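You operate a simulated robot arm through the tools that you are given. There is no shell and no other tool.

You run a simulated robot arm. Do the job below in one go: nothing can be reset, and whatever is moved stays where it is left.

Task
Slide the cord beads: orange to 72, teal to 62, yellow to 56; then cap the cord.
Fine: each bead's pointer ends on its mark; press the green cap home on the purple cord end last and tug it; the strap's sliders and clip and the other caps stay.

It is judged by the outcome, as a careful person would: the job done as asked, and still so three seconds after it is handed in. It fails if anything else is knocked over, pushed out of place, dropped, spilled or broken. A push-on lid holds only when it is set on centred and level and pressed home; a screw cap is set on level and turned clockwise until tight.

Robot
A 6-joint arm with a two-finger parallel gripper, fixed in place. Base frame: the origin is on the floor under the middle of its stand, x ahead of it, y to its left, z up; the work surface is at about z = 75.4. Lengths are in cm, angles in degrees, forces in N, time in s.
With the tool pointing down near the work surface it reaches from about 42 to 86 cm from the base axis. Its first joint turns from -115.0 to 115.0 degrees. Payload 4.2 kg.
Tool frame: the origin (TCP) lies between the finger pads and is the grasp point; the fingertips stand 2.3 cm ahead of it; z points along the fingers, y is the line along which they close. The gripper opens to 9.4 cm. The fingers are 3.8 cm wide and 1 cm thick; the gripper's body (5.4 by 9.6 cm) begins 3.9 cm behind the TCP.
Orientation is told as [roll, pitch, yaw] about the base's x, y, z axes, in that order, counted from this pose: with the fingers straight down and closing along the base's y, the tool's x points along the base's -x, its y along +y and its z along -z.

Tools
- The arm moves only by the tool apply_moves. Its argument "commands" is one flat list of numbers, 6 for each row, row after row: the shift along the base's x, y, z in cm, then the turn, a rotation vector about the base's x, y, z in degrees. In form: [tx, ty, tz, wx, wy, wz, tx, ty, tz, wx, wy, wz, ...]. A call has 1 to 20 rows; each row is the pose to reach, as a shift and turn from the pose commanded when the call began. "gripper" is the gripper command, from -1 (fully open) to 1 (shut), values between in proportion, set as the call begins (left out, the last holds). Each row takes 0.2 s and may step no farther than 5 cm and 8.6 degrees from the row before; otherwise, or with a gripper value out of range, the whole call is refused. A pose out of reach is approached as far as the arm can. The call stops where the force on the tool passes 40 N (or 10 N more than at its start, if that is more) or the arm is blocked; 0.2 s more then pass. The fingers move at their own pace (about 10.8 cm/s each) and stop on an object; they squeeze with about 38 N. The grip force told is the motor's: it shows also when the fingers shut on nothing. Time passes only in rows, and 0.2 s behind the last, so rows that repeat a pose let the fingers close. The reply holds the time, the measured pose of the TCP, the force on the tool along the base axes, the opening and the grip force, in the units named above and with some noise, with the torque about the TCP (base axes, N m) and any sound that the robot's microphone picked up.
- Cameras (640 x 400 px; columns grow to the right, rows downward): "scene" is fixed at [21.85, -50.08, 130.45]; the picture's right is [0.71, -0.70, 0.00], its down [-0.26, -0.27, -0.93] and it looks along [0.65, 0.66, -0.38] (base axes); focal length 360 px, centre (320, 200). "wrist" rides on the gripper at [8.6, 1.6, -7.4] in the tool frame; the picture's right is [-0.18, 0.98, 0.00], its down [-0.58, -0.11, -0.81] and it looks along [-0.79, -0.15, 0.59] (tool axes); focal length 243 px, centre (320, 200). There is no depth. A picture from a camera that has moved, and an enlarged one, comes with that camera's place and axes in the base frame and with its lens.
- get_image(camera): a new picture of that camera. The clock stands still meanwhile.
- move_column(by): slides the trunk up (or, below 0, down) by that many cm; the arm rides with it, the base frame stays. It gives what a move gives, with no picture.
- zoom(camera, box): a new picture of the part [left, top, right, bottom] of that camera's present view, enlarged. The clock stands still meanwhile.
- sign_off(): hands the job in; it is judged then, once.

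Places have to be worked out from the pictures, the camera data and where the tool is seen. Open the gripper and draw the arm clear of the work before you hand the job in, unless the task says otherwise.

The tools are called after "Emit:" by a JSON object that holds its "name" and its "arguments". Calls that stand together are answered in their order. apply_moves: Moves the arm, as the interface text tells. Its arguments: {"type":"object","properties":{"commands":{"type":"array"},"gripper":{"type":"number"}},"required":["commands"]} The other tools are called the same way: move_column (by) moves the trunk up or down; get_image (camera) takes a picture; zoom (camera, box) takes an enlarged picture of a part of a camera's view; sign_off () hands the job in.

At the start:

```text
time_s: 0.0
eef_pos: [57.65, 17.97, 111.14]
ee_rot: [0.0, 0.0, 0.0]
force: [-0.2, 0.0, 0.4]
moment: [0.02, -0.02, 0.01]
width: 9.4
grasp_force: 0.0
trunk travel left (down, up): [-75.0, 24.0]
```

scene: 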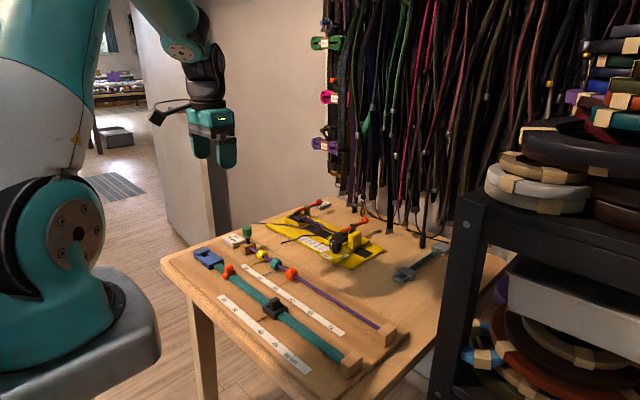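
wrist: 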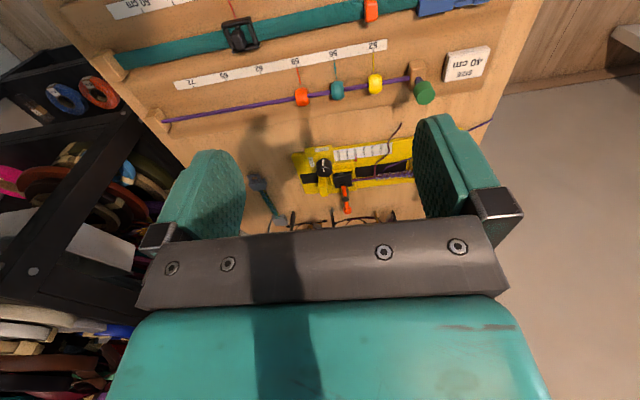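

I'll start by looking closer at the cord, the scale and the caps in both cameras.

Emit:
{"name": "zoom", "arguments": {"camera": "scene", "box": [180, 210, 400, 350]}}

Emit:
{"name": "zoom", "arguments": {"camera": "wrist", "box": [140, 0, 500, 225]}}

Emit:
{"name": "zoom", "arguments": {"camera": "scene", "box": [215, 215, 315, 285]}}

Emit:
{"name": "zoom", "arguments": {"camera": "wrist", "box": [360, 30, 520, 130]}}

```text
2.86 times, centred on (290, 280) of scene
camera zoom: at [21.85, -50.08, 130.45], right [0.71, -0.7, 0.0], down [-0.26, -0.27, -0.93], along [0.65, 0.66, -0.38], focal length 1028 px, centre (406, -29)
```

zoom: 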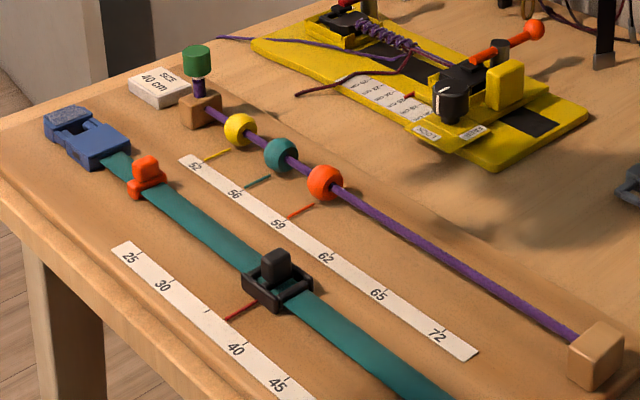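

```text
1.78 times, centred on (320, 112) of wrist
camera zoom: at [49.03, 19.68, 118.75], right [0.18, 0.98, 0.0], down [0.58, -0.11, 0.81], along [0.79, -0.15, -0.59], focal length 431 px, centre (320, 356)
```

zoom: 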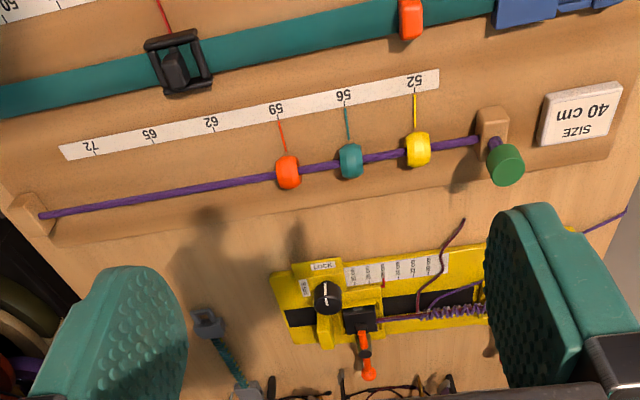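

```text
5.71 times, centred on (265, 250) of scene
camera zoom: at [21.85, -50.08, 130.45], right [0.71, -0.7, 0.0], down [-0.26, -0.27, -0.93], along [0.65, 0.66, -0.38], focal length 2057 px, centre (634, -86)
```

zoom: 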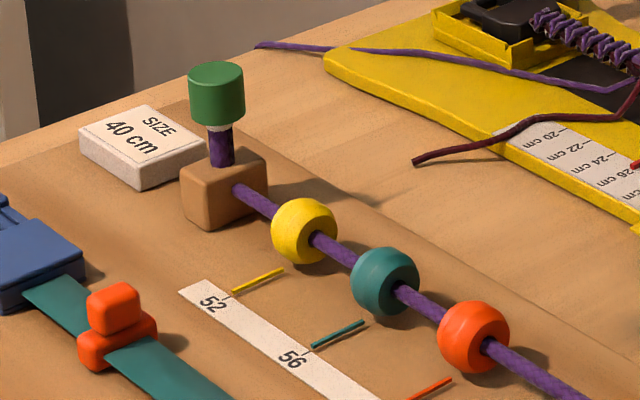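

```text
4.00 times, centred on (440, 80) of wrist
camera zoom: at [49.03, 19.68, 118.75], right [0.18, 0.98, 0.0], down [0.58, -0.11, 0.81], along [0.79, -0.15, -0.59], focal length 970 px, centre (-160, 680)
```

zoom: 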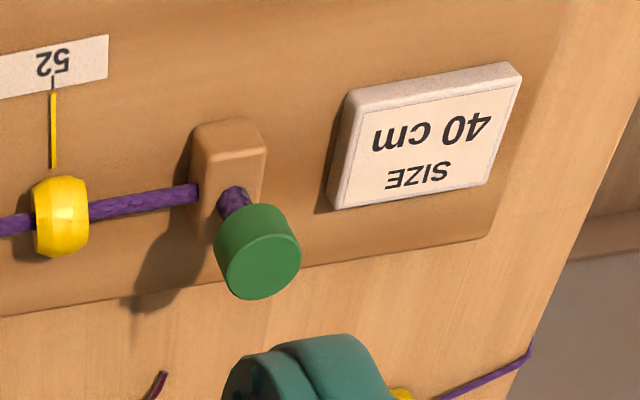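

The cord runs roughly along y at x≈72, with equally spaced marks 52…72, and a green cap sits on an upright purple stub by the left block. I'll zoom in on other possible caps and cord ends before touching anything.

Emit:
{"name": "zoom", "arguments": {"camera": "scene", "box": [290, 20, 390, 82]}}

Emit:
{"name": "zoom", "arguments": {"camera": "scene", "box": [290, 80, 390, 160]}}

Emit:
{"name": "zoom", "arguments": {"camera": "scene", "box": [260, 190, 400, 278]}}

Emit:
{"name": "zoom", "arguments": {"camera": "scene", "box": [225, 220, 265, 250]}}

Emit:
{"name": "zoom", "arguments": {"camera": "scene", "box": [340, 220, 480, 350]}}

```text
6.40 times, centred on (340, 51) of scene
camera zoom: at [21.85, -50.08, 130.45], right [0.71, -0.7, 0.0], down [-0.26, -0.27, -0.93], along [0.65, 0.66, -0.38], focal length 2303 px, centre (192, 1154)
```

zoom: 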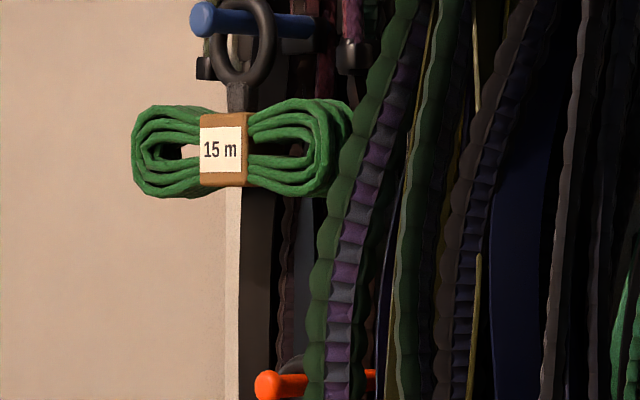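

```text
5.00 times, centred on (340, 120) of scene
camera zoom: at [21.85, -50.08, 130.45], right [0.71, -0.7, 0.0], down [-0.26, -0.27, -0.93], along [0.65, 0.66, -0.38], focal length 1800 px, centre (220, 600)
```

zoom: 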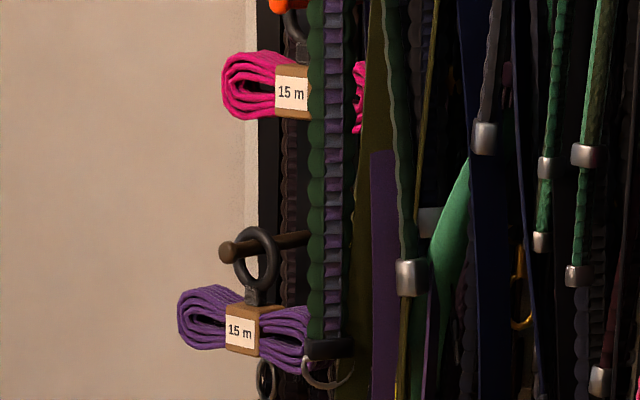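

```text
4.55 times, centred on (330, 234) of scene
camera zoom: at [21.85, -50.08, 130.45], right [0.71, -0.7, 0.0], down [-0.26, -0.27, -0.93], along [0.65, 0.66, -0.38], focal length 1636 px, centre (274, 46)
```

zoom: 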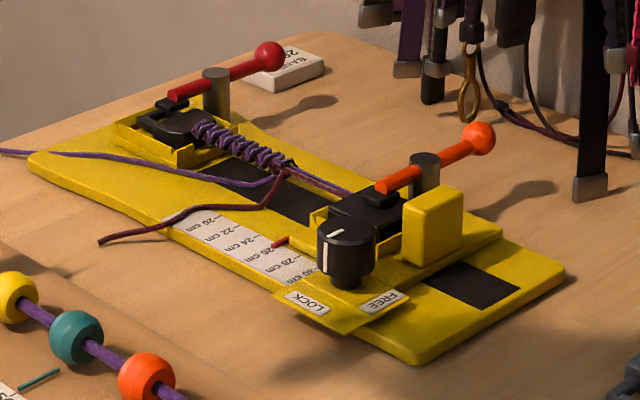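

```text
13.33 times, centred on (245, 235) of scene
camera zoom: at [21.85, -50.08, 130.45], right [0.71, -0.7, 0.0], down [-0.26, -0.27, -0.93], along [0.65, 0.66, -0.38], focal length 4799 px, centre (1320, -267)
```

zoom: 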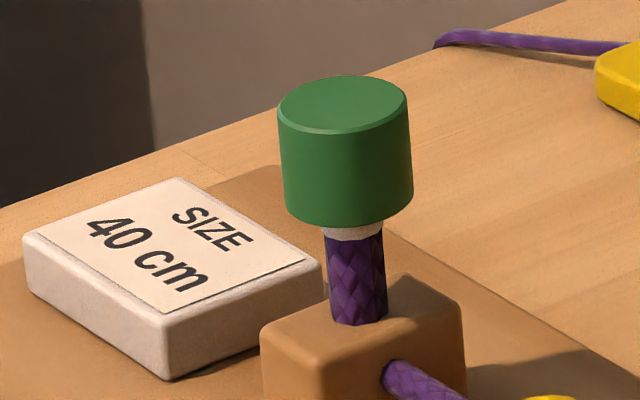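

```text
3.08 times, centred on (410, 285) of scene
camera zoom: at [21.85, -50.08, 130.45], right [0.71, -0.7, 0.0], down [-0.26, -0.27, -0.93], along [0.65, 0.66, -0.38], focal length 1107 px, centre (43, -62)
```

zoom: 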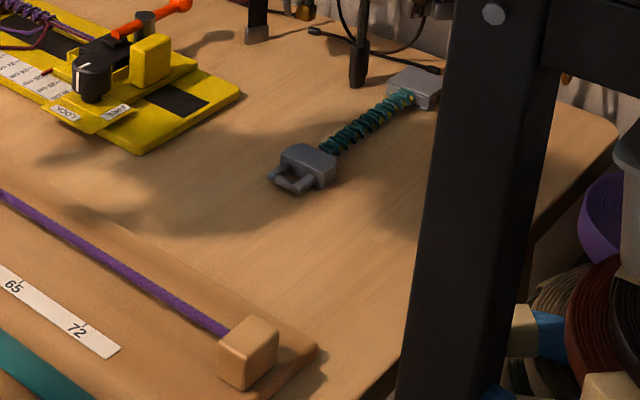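

The green cap rests on the purple stub with the pale tip showing beneath it, so it is not pressed home yet; there are no other green caps. Now I take enlarged views of the beads, their pointers and the scale ticks to locate them.

Emit:
{"name": "zoom", "arguments": {"camera": "scene", "box": [240, 245, 310, 289]}}

Emit:
{"name": "zoom", "arguments": {"camera": "scene", "box": [290, 285, 360, 329]}}

Emit:
{"name": "zoom", "arguments": {"camera": "wrist", "box": [270, 30, 400, 112]}}

Emit:
{"name": "zoom", "arguments": {"camera": "wrist", "box": [150, 40, 300, 134]}}

```text
9.09 times, centred on (275, 267) of scene
camera zoom: at [21.85, -50.08, 130.45], right [0.71, -0.7, 0.0], down [-0.26, -0.27, -0.93], along [0.65, 0.66, -0.38], focal length 3272 px, centre (729, -409)
```

zoom: 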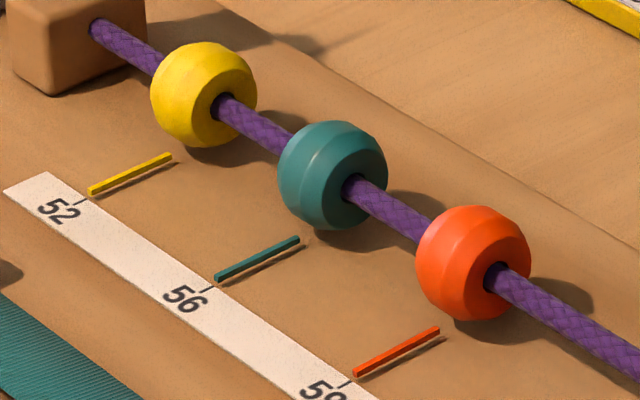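

```text
9.09 times, centred on (325, 307) of scene
camera zoom: at [21.85, -50.08, 130.45], right [0.71, -0.7, 0.0], down [-0.26, -0.27, -0.93], along [0.65, 0.66, -0.38], focal length 3272 px, centre (274, -773)
```

zoom: 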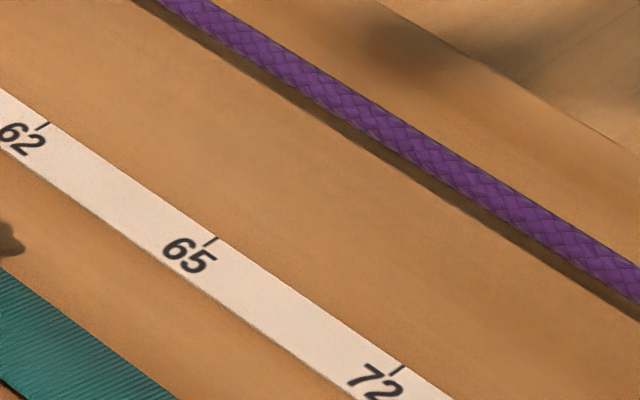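

```text
4.88 times, centred on (335, 71) of wrist
camera zoom: at [49.03, 19.68, 118.75], right [0.18, 0.98, 0.0], down [0.58, -0.11, 0.81], along [0.79, -0.15, -0.59], focal length 1184 px, centre (247, 829)
```

zoom: 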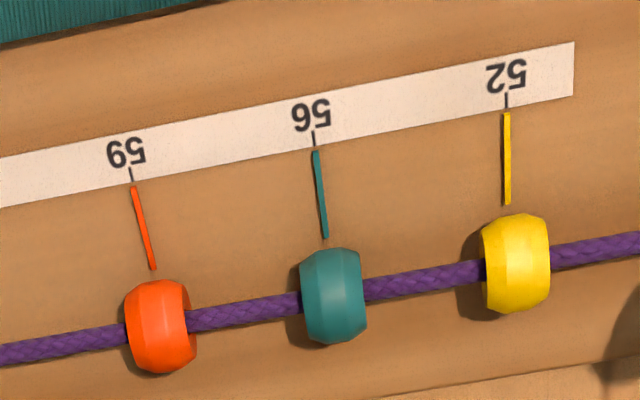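

```text
4.26 times, centred on (225, 87) of wrist
camera zoom: at [49.03, 19.68, 118.75], right [0.18, 0.98, 0.0], down [0.58, -0.11, 0.81], along [0.79, -0.15, -0.59], focal length 1032 px, centre (724, 681)
```

zoom: 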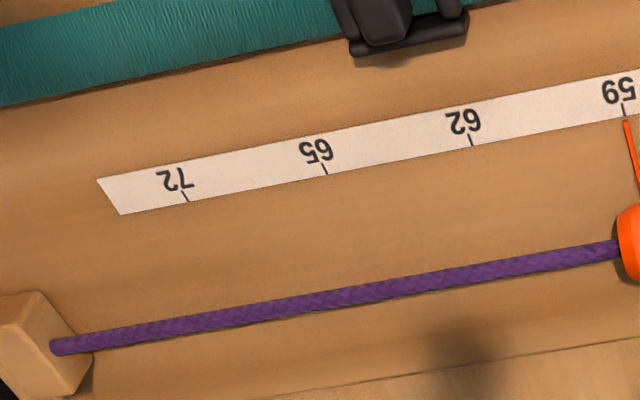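

Estimates: the cord runs along y at x≈72.6, z≈77. Orange bead is at y≈11.8, teal ≈18.4 and yellow ≈25, with marks about 6.6 cm apart, and the pointers lie near the board on the −x side. I'll move above the orange bead, turn the gripper 90° so the fingers close across the cord, and part-close the fingers.

Emit:
{"name": "apply_moves", "arguments": {"commands": [1.25, -0.51, -1.9, 0, 0, 7.5, 2.5, -1.03, -3.8, 0, 0, 15, 3.74, -1.54, -5.7, 0, 0, 22.5, 4.98, -2.06, -7.6, 0, 0, 30, 6.23, -2.57, -9.5, 0, 0, 37.5, 7.48, -3.09, -11.4, 0, 0, 45, 8.72, -3.6, -13.3, 0, 0, 52.5, 9.97, -4.11, -15.2, 0, 0, 60, 11.21, -4.63, -17.1, 0, 0, 67.5, 12.46, -5.14, -19, 0, 0, 75, 13.7, -5.66, -21, 0, 0, 82.5, 14.95, -6.17, -23.14, 0, 0, 90, 14.95, -6.17, -23.14, 0, 0, 90], "gripper": -0.06}}

```text
time_s: 2.8
eef_pos: [72.56, 11.73, 87.92]
ee_rot: [0.0, 0.0, 90.1]
force: [0.2, -0.2, -1.0]
moment: [-0.01, -0.01, 0.01]
width: 4.97
grasp_force: 0.1
trunk travel left (down, up): [-75.0, 24.0]
```

The arm is above the orange bead with yaw 90. I check the alignment in both cameras before lowering.

Emit:
{"name": "get_image", "arguments": {"camera": "wrist"}}

Emit:
{"name": "get_image", "arguments": {"camera": "scene"}}

Emit:
{"name": "zoom", "arguments": {"camera": "scene", "box": [220, 190, 360, 278]}}

```text
taken
camera wrist: at [71.06, 3.08, 95.43], right [-0.98, 0.18, 0.0], down [0.11, 0.58, 0.81], along [0.15, 0.79, -0.59], focal length 243 px, centre (320, 200)
```

wrist: 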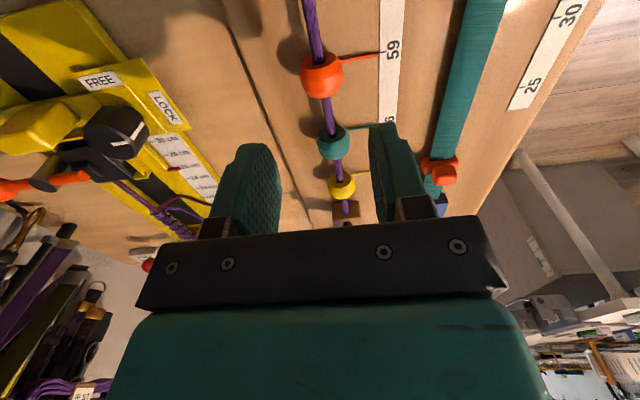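

```text
taken
```

scene: 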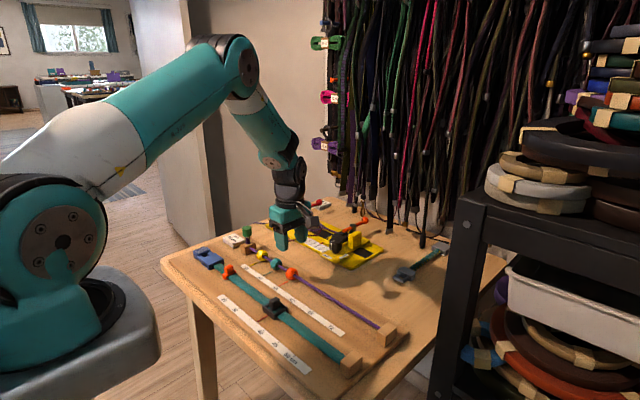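

```text
4.55 times, centred on (290, 234) of scene
camera zoom: at [21.85, -50.08, 130.45], right [0.71, -0.7, 0.0], down [-0.26, -0.27, -0.93], along [0.65, 0.66, -0.38], focal length 1636 px, centre (456, 46)
```

zoom: 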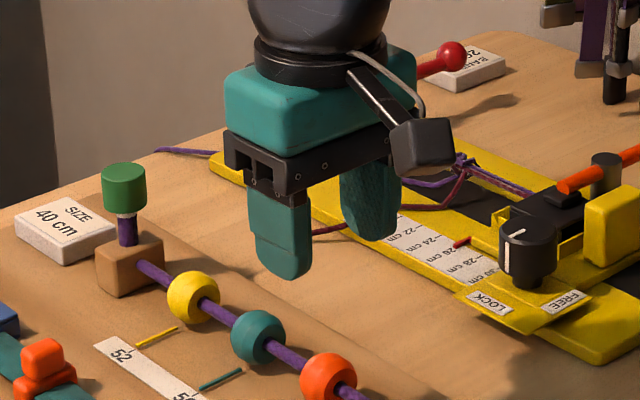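

Emit:
{"name": "zoom", "arguments": {"camera": "wrist", "box": [270, 30, 430, 130]}}

Emit:
{"name": "zoom", "arguments": {"camera": "wrist", "box": [280, 0, 440, 100]}}

```text
4.00 times, centred on (350, 80) of wrist
camera zoom: at [71.06, 3.08, 95.43], right [-0.98, 0.18, 0.0], down [0.11, 0.58, 0.81], along [0.15, 0.79, -0.59], focal length 970 px, centre (200, 680)
```

zoom: 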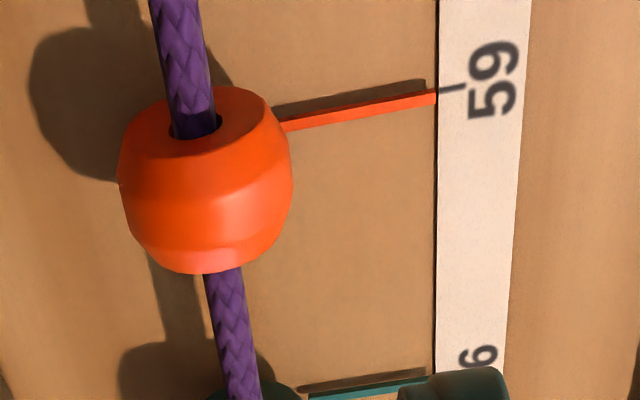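

```text
4.00 times, centred on (360, 50) of wrist
camera zoom: at [71.06, 3.08, 95.43], right [-0.98, 0.18, 0.0], down [0.11, 0.58, 0.81], along [0.15, 0.79, -0.59], focal length 970 px, centre (160, 800)
```

zoom: 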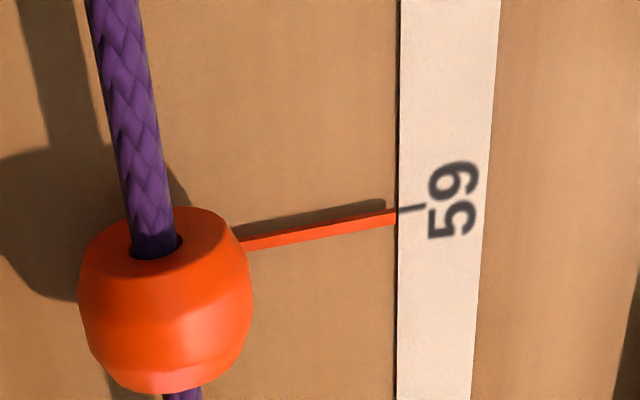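

The orange bead centre computes to about (72.65, 11.9, 77.2), and its pointer lies just above the board on the −x side. I'll lower to z≈82 (tips still above the bead) for a closer look.

Emit:
{"name": "apply_moves", "arguments": {"commands": [0.05, 0.06, -2, 0, 0, 0, 0.09, 0.12, -4, 0, 0, 0, 0.09, 0.12, -5.9, 0, 0, 0, 0.09, 0.12, -5.9, 0, 0, 0]}}

Emit:
{"name": "get_image", "arguments": {"camera": "wrist"}}

Emit:
{"name": "zoom", "arguments": {"camera": "scene", "box": [250, 225, 330, 275]}}

```text
time_s: 3.8
eef_pos: [72.59, 11.89, 82.07]
ee_rot: [0.0, 0.1, 90.0]
force: [0.0, -0.4, -0.2]
moment: [0.01, -0.01, 0.0]
width: 4.96
grasp_force: 0.1
trunk travel left (down, up): [-75.0, 24.0]
```

```text
taken
camera wrist: at [71.01, 3.3, 89.68], right [-0.98, 0.18, 0.0], down [0.11, 0.58, 0.81], along [0.15, 0.79, -0.59], focal length 243 px, centre (320, 200)
```

wrist: 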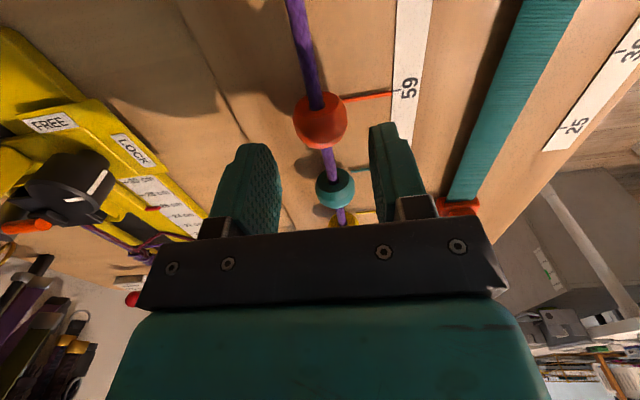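

```text
8.00 times, centred on (290, 250) of scene
camera zoom: at [21.85, -50.08, 130.45], right [0.71, -0.7, 0.0], down [-0.26, -0.27, -0.93], along [0.65, 0.66, -0.38], focal length 2879 px, centre (560, -200)
```

zoom: 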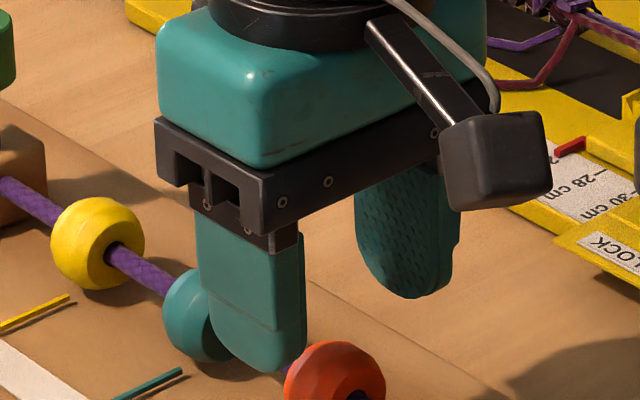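

Emit:
{"name": "zoom", "arguments": {"camera": "wrist", "box": [260, 60, 440, 172]}}

Emit:
{"name": "zoom", "arguments": {"camera": "scene", "box": [265, 250, 313, 280]}}

```text
3.56 times, centred on (350, 116) of wrist
camera zoom: at [71.01, 3.3, 89.68], right [-0.98, 0.18, 0.0], down [0.11, 0.58, 0.81], along [0.15, 0.79, -0.59], focal length 863 px, centre (213, 499)
```

zoom: 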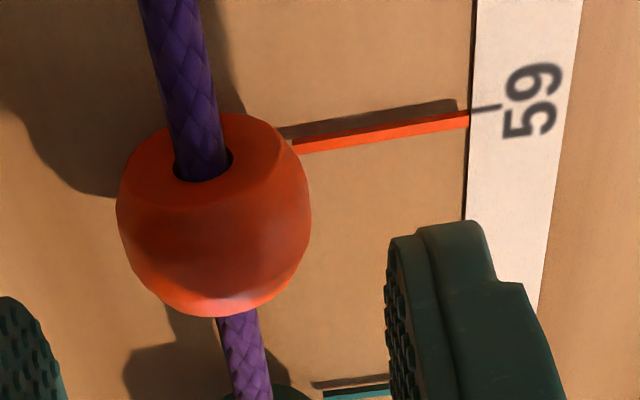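

```text
13.33 times, centred on (289, 265) of scene
camera zoom: at [21.85, -50.08, 130.45], right [0.71, -0.7, 0.0], down [-0.26, -0.27, -0.93], along [0.65, 0.66, -0.38], focal length 4799 px, centre (733, -667)
```

zoom: 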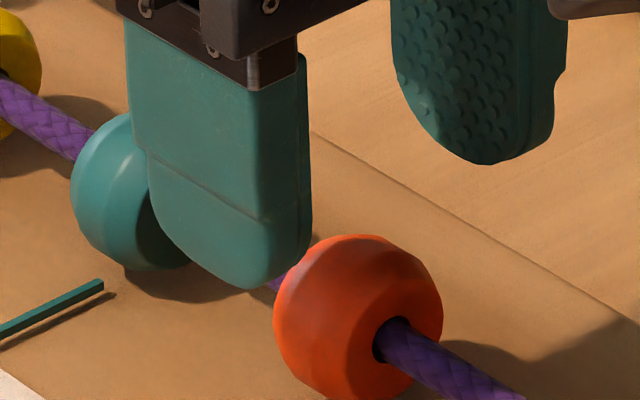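

Triangulating from two heights puts the bead centre at about (72.66, 11.9, 77.3) and the pointer at z≈75.8, so tips at z≈76.5 clear the pointer. I'll descend to TCP z≈78.8 with the fingers either side of the orange bead.

Emit:
{"name": "apply_moves", "arguments": {"commands": [0.03, 0, -1, 0, 0, 0, 0.03, 0, -2, 0, 0, 0, 0.03, 0, -2.7, 0, 0, 0, 0.03, 0, -3.2, 0, 0, 0, 0.03, 0, -3.2, 0, 0, 0]}}

Emit:
{"name": "zoom", "arguments": {"camera": "scene", "box": [265, 250, 313, 280]}}

Emit:
{"name": "get_image", "arguments": {"camera": "wrist"}}

```text
time_s: 5.0
eef_pos: [72.58, 11.99, 79.01]
ee_rot: [0.0, 0.0, 90.1]
force: [-0.4, 0.2, -0.2]
moment: [0.0, 0.0, -0.02]
width: 4.97
grasp_force: 0.0
trunk travel left (down, up): [-75.0, 24.0]
```

```text
13.33 times, centred on (289, 265) of scene
camera zoom: at [21.85, -50.08, 130.45], right [0.71, -0.7, 0.0], down [-0.26, -0.27, -0.93], along [0.65, 0.66, -0.38], focal length 4799 px, centre (733, -667)
```

zoom: 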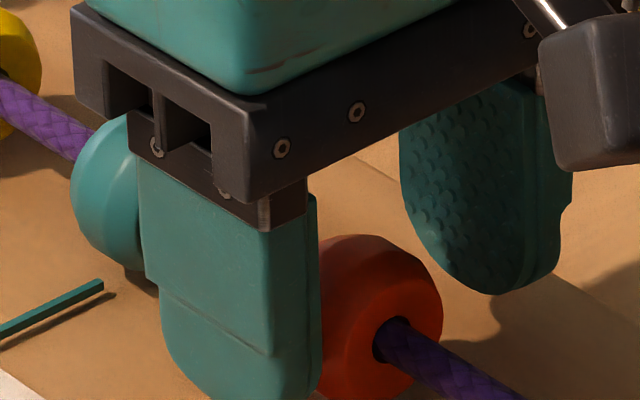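

```text
taken
camera wrist: at [71.18, 3.38, 86.58], right [-0.98, 0.18, 0.0], down [0.11, 0.58, 0.81], along [0.15, 0.79, -0.59], focal length 243 px, centre (320, 200)
```

wrist: 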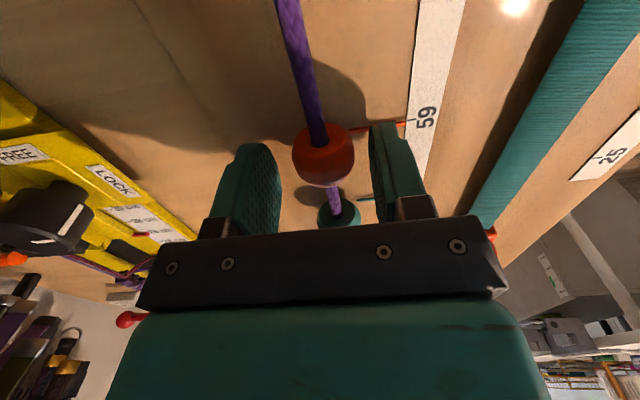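

The fingers straddle the orange bead with free space on both sides. I close on it without moving.

Emit:
{"name": "apply_moves", "arguments": {"commands": [0, 0, 0, 0, 0, 0, 0, 0, 0, 0, 0, 0, 0, 0, 0, 0, 0, 0], "gripper": 0.45}}

Emit:
{"name": "get_image", "arguments": {"camera": "wrist"}}

```text
time_s: 5.8
eef_pos: [72.49, 12.04, 79.06]
ee_rot: [0.3, 0.0, 90.0]
force: [-16.0, 0.7, 1.8]
moment: [0.0, 0.29, 0.02]
width: 2.91
grasp_force: 44.8
trunk travel left (down, up): [-75.0, 24.0]
```

```text
taken
camera wrist: at [71.06, 3.38, 86.56], right [-0.98, 0.18, 0.0], down [0.11, 0.58, 0.81], along [0.15, 0.79, -0.59], focal length 243 px, centre (320, 200)
```

wrist: 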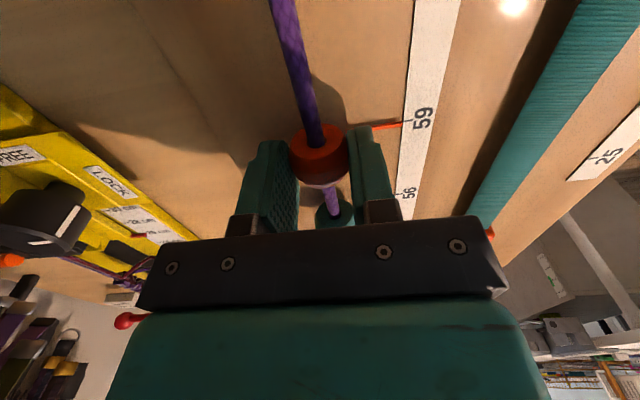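

The grip holds (2.9 cm wide), but a −16 N side load shows that the cord centre lies slightly to −x of the tool. I shift −0.15 cm to relieve it.

Emit:
{"name": "apply_moves", "arguments": {"commands": [-0.15, 0, 0, 0, 0, 0, -0.15, 0, 0, 0, 0, 0]}}

```text
time_s: 6.4
eef_pos: [72.61, 11.86, 79.0]
ee_rot: [-0.1, 0.1, 90.0]
force: [-6.4, 0.2, -2.1]
moment: [0.0, 0.1, 0.0]
width: 2.89
grasp_force: 45.0
trunk travel left (down, up): [-75.0, 24.0]
```

Side load is down to −6 N. I trim a little more and make a short test slide of 2 cm along −y.

Emit:
{"name": "apply_moves", "arguments": {"commands": [-0.08, -0.3, 0, 0, 0, 0, -0.08, -0.8, 0, 0, 0, 0, -0.08, -1.4, 0, 0, 0, 0, -0.08, -2, 0, 0, 0, 0, -0.08, -2, 0, 0, 0, 0]}}

Emit:
{"name": "get_image", "arguments": {"camera": "wrist"}}

Emit:
{"name": "zoom", "arguments": {"camera": "scene", "box": [240, 240, 340, 302]}}

```text
time_s: 7.6
eef_pos: [72.44, 10.0, 79.12]
ee_rot: [0.0, 0.0, 90.0]
force: [7.5, 0.0, -4.3]
moment: [0.07, -0.14, -0.01]
width: 2.9
grasp_force: 44.8
trunk travel left (down, up): [-75.0, 24.0]
```

```text
taken
camera wrist: at [70.96, 1.36, 86.55], right [-0.98, 0.19, 0.0], down [0.11, 0.58, 0.81], along [0.15, 0.79, -0.59], focal length 243 px, centre (320, 200)
```

wrist: 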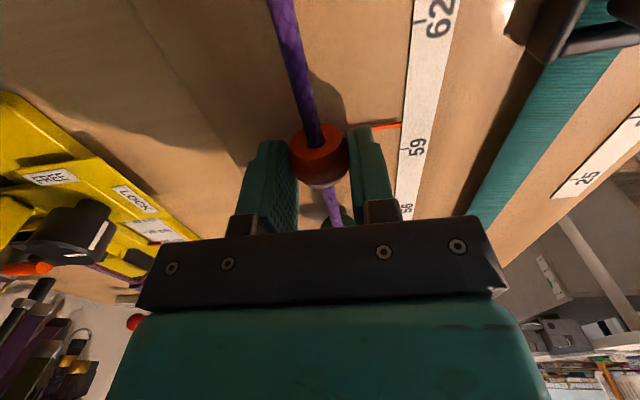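

```text
6.40 times, centred on (290, 271) of scene
camera zoom: at [21.85, -50.08, 130.45], right [0.71, -0.7, 0.0], down [-0.26, -0.27, -0.93], along [0.65, 0.66, -0.38], focal length 2303 px, centre (512, -254)
```

zoom: 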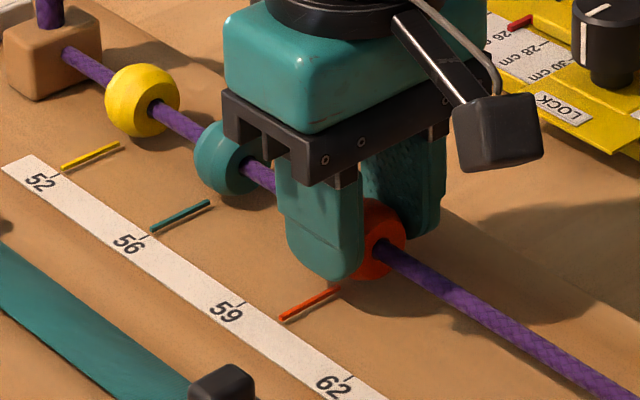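

The bead and its pointer slide freely with the grip. The tick spacing computes to 6.5 cm, so orange needs 19.5 cm in all; I slide 13 cm of it now, watching the force.

Emit:
{"name": "apply_moves", "arguments": {"commands": [0.04, -0.6, -0.05, 0, 0, 0, 0.04, -1.5, -0.05, 0, 0, 0, 0.04, -2.5, -0.05, 0, 0, 0, 0.04, -3.5, -0.05, 0, 0, 0, 0.04, -4.5, -0.05, 0, 0, 0, 0.04, -5.5, -0.05, 0, 0, 0, 0.04, -6.5, -0.05, 0, 0, 0, 0.04, -7.5, -0.05, 0, 0, 0, 0.04, -8.5, -0.05, 0, 0, 0, 0.04, -9.5, -0.05, 0, 0, 0, 0.04, -10.5, -0.05, 0, 0, 0, 0.04, -11.5, -0.05, 0, 0, 0, 0.04, -12.4, -0.05, 0, 0, 0, 0.04, -13, -0.05, 0, 0, 0, 0.04, -13, -0.05, 0, 0, 0]}}

Emit:
{"name": "zoom", "arguments": {"camera": "scene", "box": [280, 260, 380, 322]}}

```text
time_s: 10.8
eef_pos: [72.44, -3.06, 79.04]
ee_rot: [-0.2, -0.1, 90.0]
force: [15.3, -0.7, 22.2]
moment: [0.06, -0.27, 0.07]
width: 2.89
grasp_force: 44.9
trunk travel left (down, up): [-75.0, 24.0]
```

```text
6.40 times, centred on (330, 291) of scene
camera zoom: at [21.85, -50.08, 130.45], right [0.71, -0.7, 0.0], down [-0.26, -0.27, -0.93], along [0.65, 0.66, -0.38], focal length 2303 px, centre (256, -382)
```

zoom: 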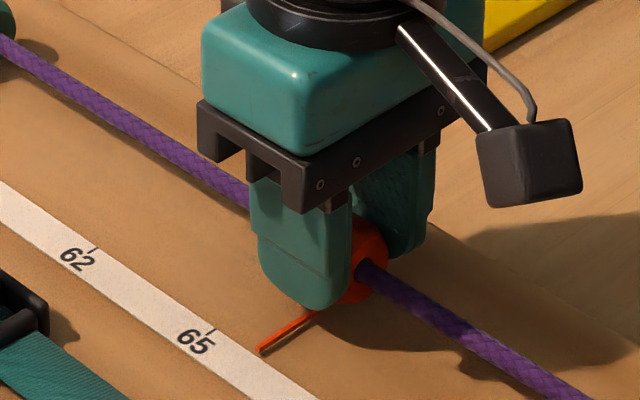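

A side load of +15 N in x and +22 N in z has built up, so the cord line there is slightly to +x and higher than my path. I relieve both before finishing the slide.

Emit:
{"name": "apply_moves", "arguments": {"commands": [0.1, 0, 0.1, 0, 0, 0, 0.16, 0, 0.15, 0, 0, 0, 0.16, 0, 0.15, 0, 0, 0]}}

```text
time_s: 11.6
eef_pos: [72.52, -3.03, 79.05]
ee_rot: [0.1, 0.0, 90.0]
force: [13.8, -0.2, 2.5]
moment: [0.03, -0.23, 0.01]
width: 2.93
grasp_force: 45.4
trunk travel left (down, up): [-75.0, 24.0]
```

Emit:
{"name": "apply_moves", "arguments": {"commands": [0.1, 0, 0, 0, 0, 0, 0.15, 0, 0, 0, 0, 0, 0.15, 0, 0, 0, 0, 0]}}

```text
time_s: 12.4
eef_pos: [72.54, -3.1, 78.89]
ee_rot: [0.3, 0.1, 90.1]
force: [-6.1, 0.3, -5.2]
moment: [0.0, 0.14, 0.04]
width: 2.91
grasp_force: 44.8
trunk travel left (down, up): [-75.0, 24.0]
```

Loads are nearly zero now. I slide the remaining 4.5 cm to the 72 mark.

Emit:
{"name": "apply_moves", "arguments": {"commands": [0, -0.5, 0, 0, 0, 0, 0, -1.3, 0, 0, 0, 0, 0.02, -2.2, 0, 0, 0, 0, 0.03, -3.1, 0, 0, 0, 0, 0.04, -4.0, 0, 0, 0, 0, 0.05, -4.5, 0, 0, 0, 0, 0.05, -4.5, 0, 0, 0, 0]}}

Emit:
{"name": "zoom", "arguments": {"camera": "scene", "box": [310, 290, 374, 330]}}

Emit:
{"name": "get_image", "arguments": {"camera": "wrist"}}

Emit:
{"name": "zoom", "arguments": {"camera": "wrist", "box": [340, 90, 460, 165]}}

```text
time_s: 14.0
eef_pos: [72.48, -7.44, 79.09]
ee_rot: [0.3, 0.1, 90.1]
force: [-22.7, 1.0, -14.8]
moment: [0.02, 0.4, -0.03]
width: 2.9
grasp_force: 44.7
trunk travel left (down, up): [-75.0, 24.0]
```

```text
10.00 times, centred on (342, 310) of scene
camera zoom: at [21.85, -50.08, 130.45], right [0.71, -0.7, 0.0], down [-0.26, -0.27, -0.93], along [0.65, 0.66, -0.38], focal length 3599 px, centre (100, -900)
```

zoom: 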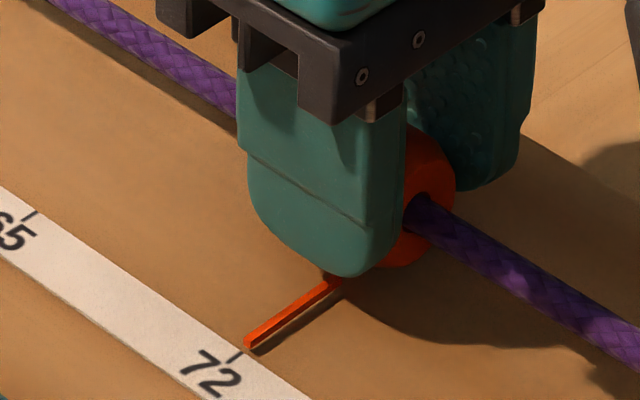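

```text
taken
camera wrist: at [71.07, -16.16, 86.53], right [-0.98, 0.18, 0.0], down [0.11, 0.58, 0.81], along [0.15, 0.79, -0.59], focal length 243 px, centre (320, 200)
```

wrist: 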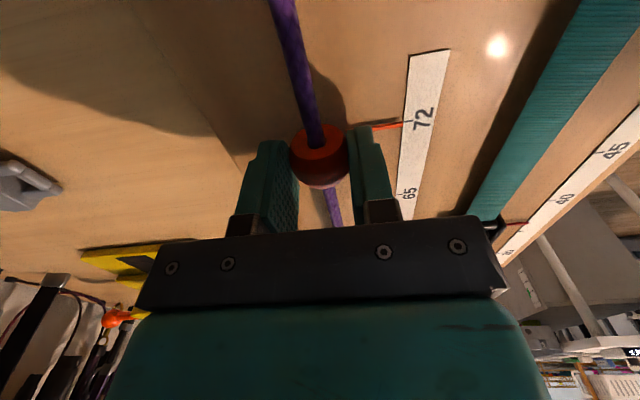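

```text
5.33 times, centred on (400, 128) of wrist
camera zoom: at [71.07, -16.16, 86.53], right [-0.98, 0.18, 0.0], down [0.11, 0.58, 0.81], along [0.15, 0.79, -0.59], focal length 1294 px, centre (-107, 587)
```

zoom: 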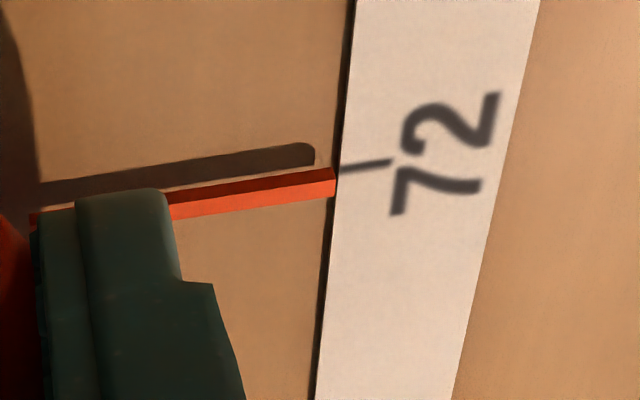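

The orange pointer now meets the 72 tick in both views. I relieve the side load first, then compare closely before releasing.

Emit:
{"name": "apply_moves", "arguments": {"commands": [-0.12, 0, -0.08, 0, 0, 0, -0.16, 0, -0.1, 0, 0, 0, -0.16, 0, -0.1, 0, 0, 0]}}

Emit:
{"name": "zoom", "arguments": {"camera": "scene", "box": [322, 312, 354, 332]}}

Emit:
{"name": "zoom", "arguments": {"camera": "scene", "box": [244, 256, 276, 276]}}

Emit:
{"name": "zoom", "arguments": {"camera": "wrist", "box": [370, 100, 434, 140]}}

```text
time_s: 14.8
eef_pos: [72.54, -7.45, 78.99]
ee_rot: [0.1, -0.1, 89.9]
force: [-19.3, -0.1, -14.6]
moment: [0.01, 0.3, -0.04]
width: 2.88
grasp_force: 44.8
trunk travel left (down, up): [-75.0, 24.0]
```

```text
16.00 times, centred on (338, 322) of scene
camera zoom: at [21.85, -50.08, 130.45], right [0.71, -0.7, 0.0], down [-0.26, -0.27, -0.93], along [0.65, 0.66, -0.38], focal length 5758 px, centre (32, -1752)
```

zoom: 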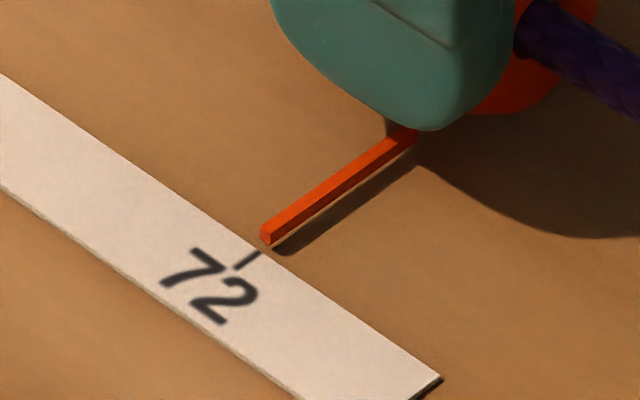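

```text
16.00 times, centred on (260, 266) of scene
camera zoom: at [21.85, -50.08, 130.45], right [0.71, -0.7, 0.0], down [-0.26, -0.27, -0.93], along [0.65, 0.66, -0.38], focal length 5758 px, centre (1280, -856)
```

zoom: 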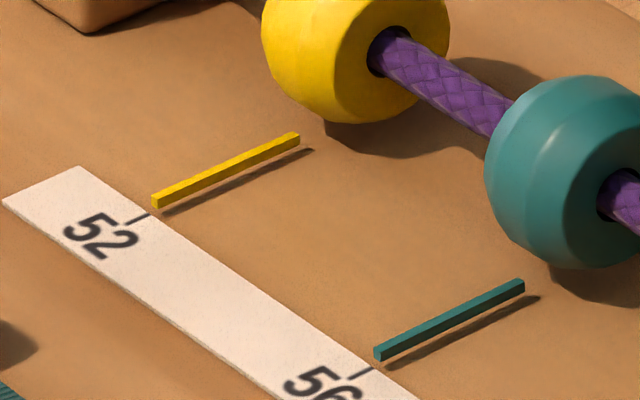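

```text
10.00 times, centred on (402, 120) of wrist
camera zoom: at [71.04, -16.13, 86.53], right [-0.98, 0.18, 0.0], down [0.11, 0.58, 0.81], along [0.15, 0.79, -0.59], focal length 2426 px, centre (-500, 1000)
```

zoom: 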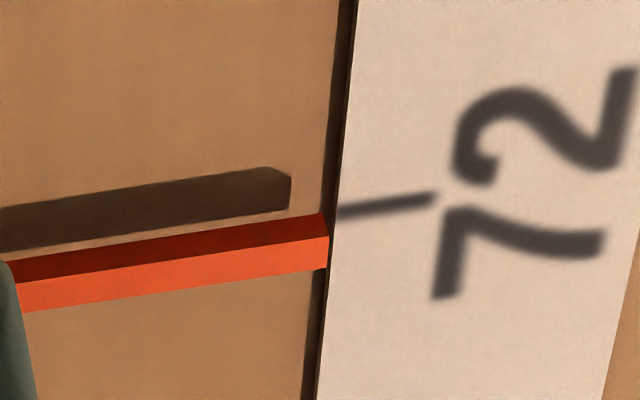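

Comparing ray geometry against the untouched pointers at 52 and 56, the orange pointer is on the 72 tick to within a few hundredths of a cm. I release it by opening to 5 cm and rise.

Emit:
{"name": "apply_moves", "arguments": {"commands": [0, 0, 0, 0, 0, 0, 0, 0, 0, 0, 0, 0, 0, 0, 0, 0, 0, 0], "gripper": -0.06}}

Emit:
{"name": "zoom", "arguments": {"camera": "scene", "box": [322, 312, 354, 332]}}

Emit:
{"name": "zoom", "arguments": {"camera": "wrist", "box": [240, 90, 440, 215]}}

```text
time_s: 15.6
eef_pos: [72.68, -7.43, 79.2]
ee_rot: [-0.1, 0.0, 90.0]
force: [0.2, -1.2, 0.1]
moment: [0.01, 0.04, 0.03]
width: 4.97
grasp_force: 0.0
trunk travel left (down, up): [-75.0, 24.0]
```

```text
16.00 times, centred on (338, 322) of scene
camera zoom: at [21.85, -50.08, 130.45], right [0.71, -0.7, 0.0], down [-0.26, -0.27, -0.93], along [0.65, 0.66, -0.38], focal length 5758 px, centre (32, -1752)
```

zoom: 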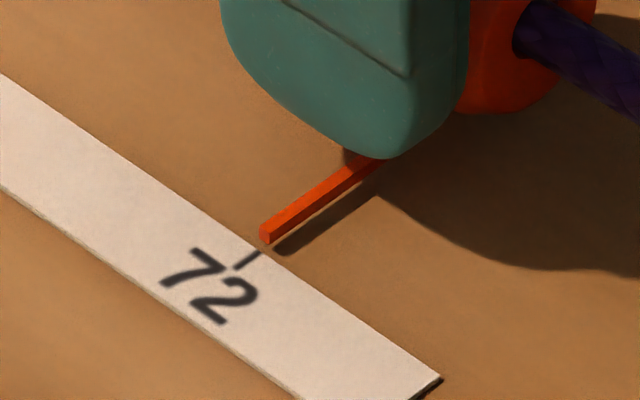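

```text
3.20 times, centred on (340, 152) of wrist
camera zoom: at [71.14, -16.11, 86.59], right [-0.98, 0.18, 0.0], down [0.11, 0.58, 0.81], along [0.15, 0.79, -0.59], focal length 776 px, centre (256, 352)
```

zoom: 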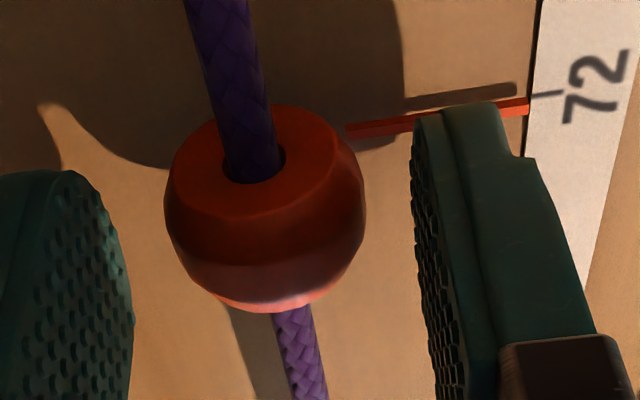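

Orange is set and unmoved after release. I rise clear of the beads and travel to above the teal bead (y≈18.4).

Emit:
{"name": "apply_moves", "arguments": {"commands": [0, 0, 1.5, 0, 0, 0, 0, 0, 3.5, 0, 0, 0, 0, 0, 5, 0, 0, 0, -0.02, 1.5, 5, 0, 0, 0, -0.04, 4.5, 5, 0, 0, 0, -0.06, 8, 5, 0, 0, 0, -0.1, 11.5, 5, 0, 0, 0, -0.12, 15, 5, 0, 0, 0, -0.14, 18.5, 5, 0, 0, 0, -0.16, 22, 5, 0, 0, 0, -0.16, 24.5, 5, 0, 0, 0, -0.16, 26, 5, 0, 0, 0, -0.16, 26, 5, 0, 0, 0]}}

Emit:
{"name": "zoom", "arguments": {"camera": "wrist", "box": [220, 60, 440, 197]}}

Emit:
{"name": "zoom", "arguments": {"camera": "scene", "box": [220, 220, 380, 320]}}

```text
time_s: 18.4
eef_pos: [72.31, 18.53, 83.87]
ee_rot: [0.1, 0.1, 90.0]
force: [-0.6, -0.2, 0.0]
moment: [0.01, 0.01, -0.03]
width: 4.98
grasp_force: 0.1
trunk travel left (down, up): [-75.0, 24.0]
```

```text
2.91 times, centred on (330, 128) of wrist
camera zoom: at [70.89, 9.88, 91.28], right [-0.98, 0.18, 0.0], down [0.11, 0.58, 0.81], along [0.15, 0.79, -0.59], focal length 706 px, centre (291, 408)
```

zoom: 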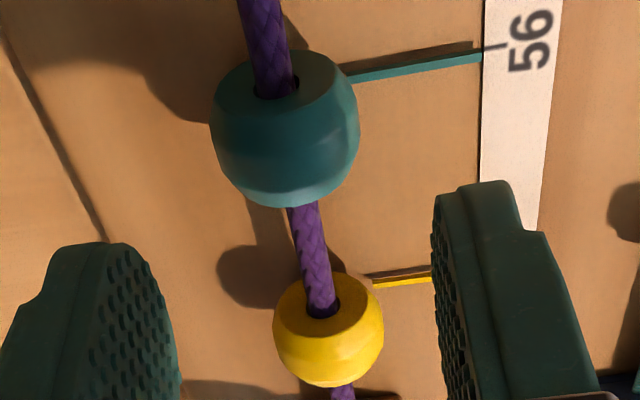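

```text
4.00 times, centred on (300, 270) of scene
camera zoom: at [21.85, -50.08, 130.45], right [0.71, -0.7, 0.0], down [-0.26, -0.27, -0.93], along [0.65, 0.66, -0.38], focal length 1440 px, centre (400, -80)
```

zoom: 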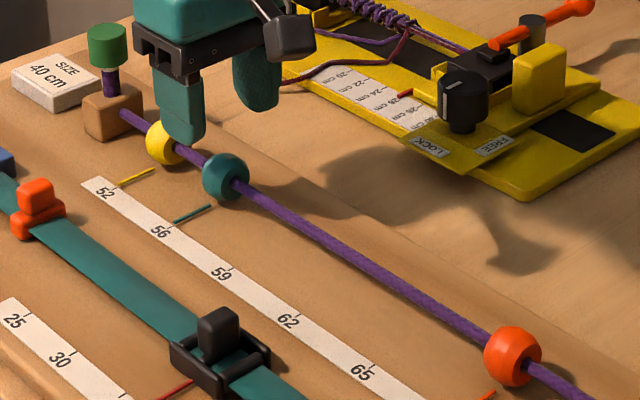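

The fingers are lined up over the teal bead (centre ≈ (72.6, 18.5)). I descend and close on it.

Emit:
{"name": "apply_moves", "arguments": {"commands": [-0.02, -0.02, -1.5, 0, 0, 0, -0.02, -0.02, -3, 0, 0, 0, -0.02, -0.02, -4.2, 0, 0, 0, -0.02, -0.02, -5, 0, 0, 0, -0.02, -0.02, -5, 0, 0, 0]}}

Emit:
{"name": "apply_moves", "arguments": {"commands": [0, 0, 0, 0, 0, 0, 0, 0, 0, 0, 0, 0, 0, 0, 0, 0, 0, 0], "gripper": 0.45}}

```text
time_s: 19.6
eef_pos: [72.35, 18.45, 79.03]
ee_rot: [0.0, 0.0, 90.1]
force: [0.2, 0.2, 0.3]
moment: [0.01, 0.01, -0.01]
width: 4.99
grasp_force: 0.1
trunk travel left (down, up): [-75.0, 24.0]
```

```text
time_s: 20.4
eef_pos: [72.5, 18.51, 79.06]
ee_rot: [-0.1, 0.0, 89.9]
force: [9.1, 0.6, -2.8]
moment: [0.03, -0.17, 0.01]
width: 2.9
grasp_force: 45.4
trunk travel left (down, up): [-75.0, 24.0]
```

Teal is gripped with only +9 N side load. I trim x and slide 7 cm, then check.

Emit:
{"name": "apply_moves", "arguments": {"commands": [0.06, 0, 0, 0, 0, 0, 0.06, -0.5, 0, 0, 0, 0, 0.06, -1.3, 0, 0, 0, 0, 0.06, -2.2, 0, 0, 0, 0, 0.06, -3.2, 0, 0, 0, 0, 0.06, -4.2, 0, 0, 0, 0, 0.06, -5.2, 0, 0, 0, 0, 0.06, -6.2, 0, 0, 0, 0, 0.06, -7, 0, 0, 0, 0, 0.06, -7, 0, 0, 0, 0]}}

```text
time_s: 22.6
eef_pos: [72.43, 11.3, 78.98]
ee_rot: [0.0, 0.0, 89.9]
force: [-6.5, -0.1, 4.4]
moment: [0.06, 0.14, 0.0]
width: 2.89
grasp_force: 45.3
trunk travel left (down, up): [-75.0, 24.0]
```

Loads are small. I slide the remaining 6.0 cm to put teal on 62.

Emit:
{"name": "apply_moves", "arguments": {"commands": [0, -0.5, 0, 0, 0, 0, 0, -1.3, 0, 0, 0, 0, 0.02, -2.3, 0, 0, 0, 0, 0.03, -3.3, 0, 0, 0, 0, 0.03, -4.3, 0, 0, 0, 0, 0.04, -5.3, 0, 0, 0, 0, 0.04, -5.98, 0, 0, 0, 0, 0.04, -5.98, 0, 0, 0, 0]}}

Emit:
{"name": "zoom", "arguments": {"camera": "scene", "box": [280, 282, 312, 302]}}

Emit:
{"name": "zoom", "arguments": {"camera": "wrist", "box": [370, 100, 434, 140]}}

```text
time_s: 24.4
eef_pos: [72.57, 5.5, 79.09]
ee_rot: [0.0, 0.0, 90.0]
force: [-1.6, 0.2, -3.2]
moment: [-0.05, 0.01, 0.02]
width: 2.9
grasp_force: 45.3
trunk travel left (down, up): [-75.0, 24.0]
```

```text
16.00 times, centred on (296, 292) of scene
camera zoom: at [21.85, -50.08, 130.45], right [0.71, -0.7, 0.0], down [-0.26, -0.27, -0.93], along [0.65, 0.66, -0.38], focal length 5758 px, centre (704, -1272)
```

zoom: 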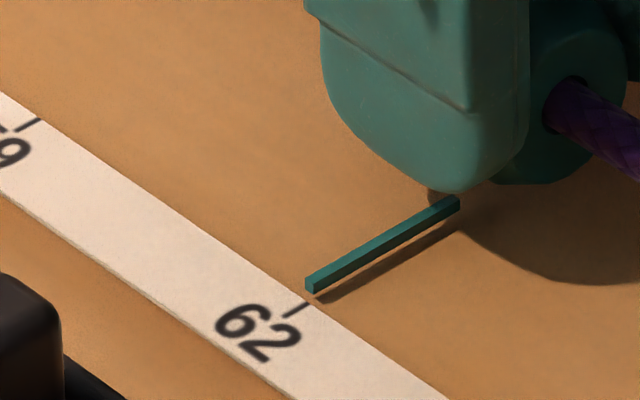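

```text
10.00 times, centred on (402, 120) of wrist
camera zoom: at [71.0, -3.08, 86.53], right [-0.98, 0.19, 0.0], down [0.11, 0.58, 0.81], along [0.15, 0.79, -0.59], focal length 2426 px, centre (-500, 1000)
```

zoom: 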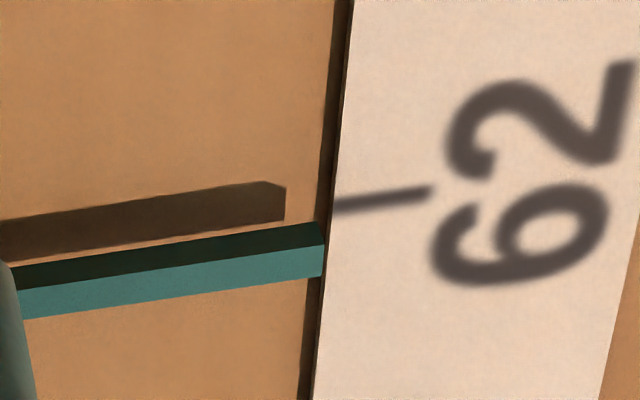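

The geometry shows teal's pointer about 0.1 cm short (to +y) of the 62 tick compared with the reference pointers. I nudge −0.1 cm.

Emit:
{"name": "apply_moves", "arguments": {"commands": [0, -0.06, 0, 0, 0, 0, 0, -0.11, 0, 0, 0, 0, 0, -0.11, 0, 0, 0, 0]}}

Emit:
{"name": "zoom", "arguments": {"camera": "scene", "box": [280, 282, 312, 302]}}

Emit:
{"name": "zoom", "arguments": {"camera": "wrist", "box": [370, 100, 434, 140]}}

```text
time_s: 25.2
eef_pos: [72.48, 5.45, 78.99]
ee_rot: [0.1, 0.0, 89.9]
force: [-2.1, -0.4, 0.1]
moment: [0.02, 0.06, 0.01]
width: 2.91
grasp_force: 45.8
trunk travel left (down, up): [-75.0, 24.0]
```

```text
16.00 times, centred on (296, 292) of scene
camera zoom: at [21.85, -50.08, 130.45], right [0.71, -0.7, 0.0], down [-0.26, -0.27, -0.93], along [0.65, 0.66, -0.38], focal length 5758 px, centre (704, -1272)
```

zoom: 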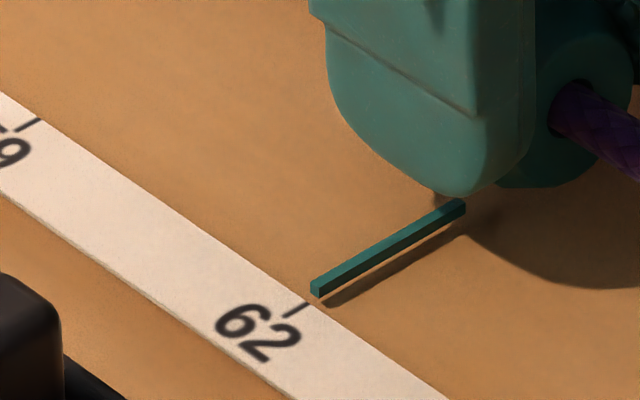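

```text
10.00 times, centred on (402, 120) of wrist
camera zoom: at [70.99, -3.21, 86.52], right [-0.98, 0.18, 0.0], down [0.11, 0.58, 0.81], along [0.15, 0.79, -0.59], focal length 2426 px, centre (-500, 1000)
```

zoom: 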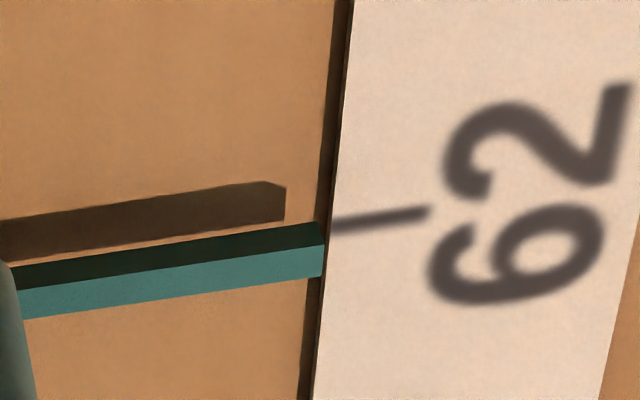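

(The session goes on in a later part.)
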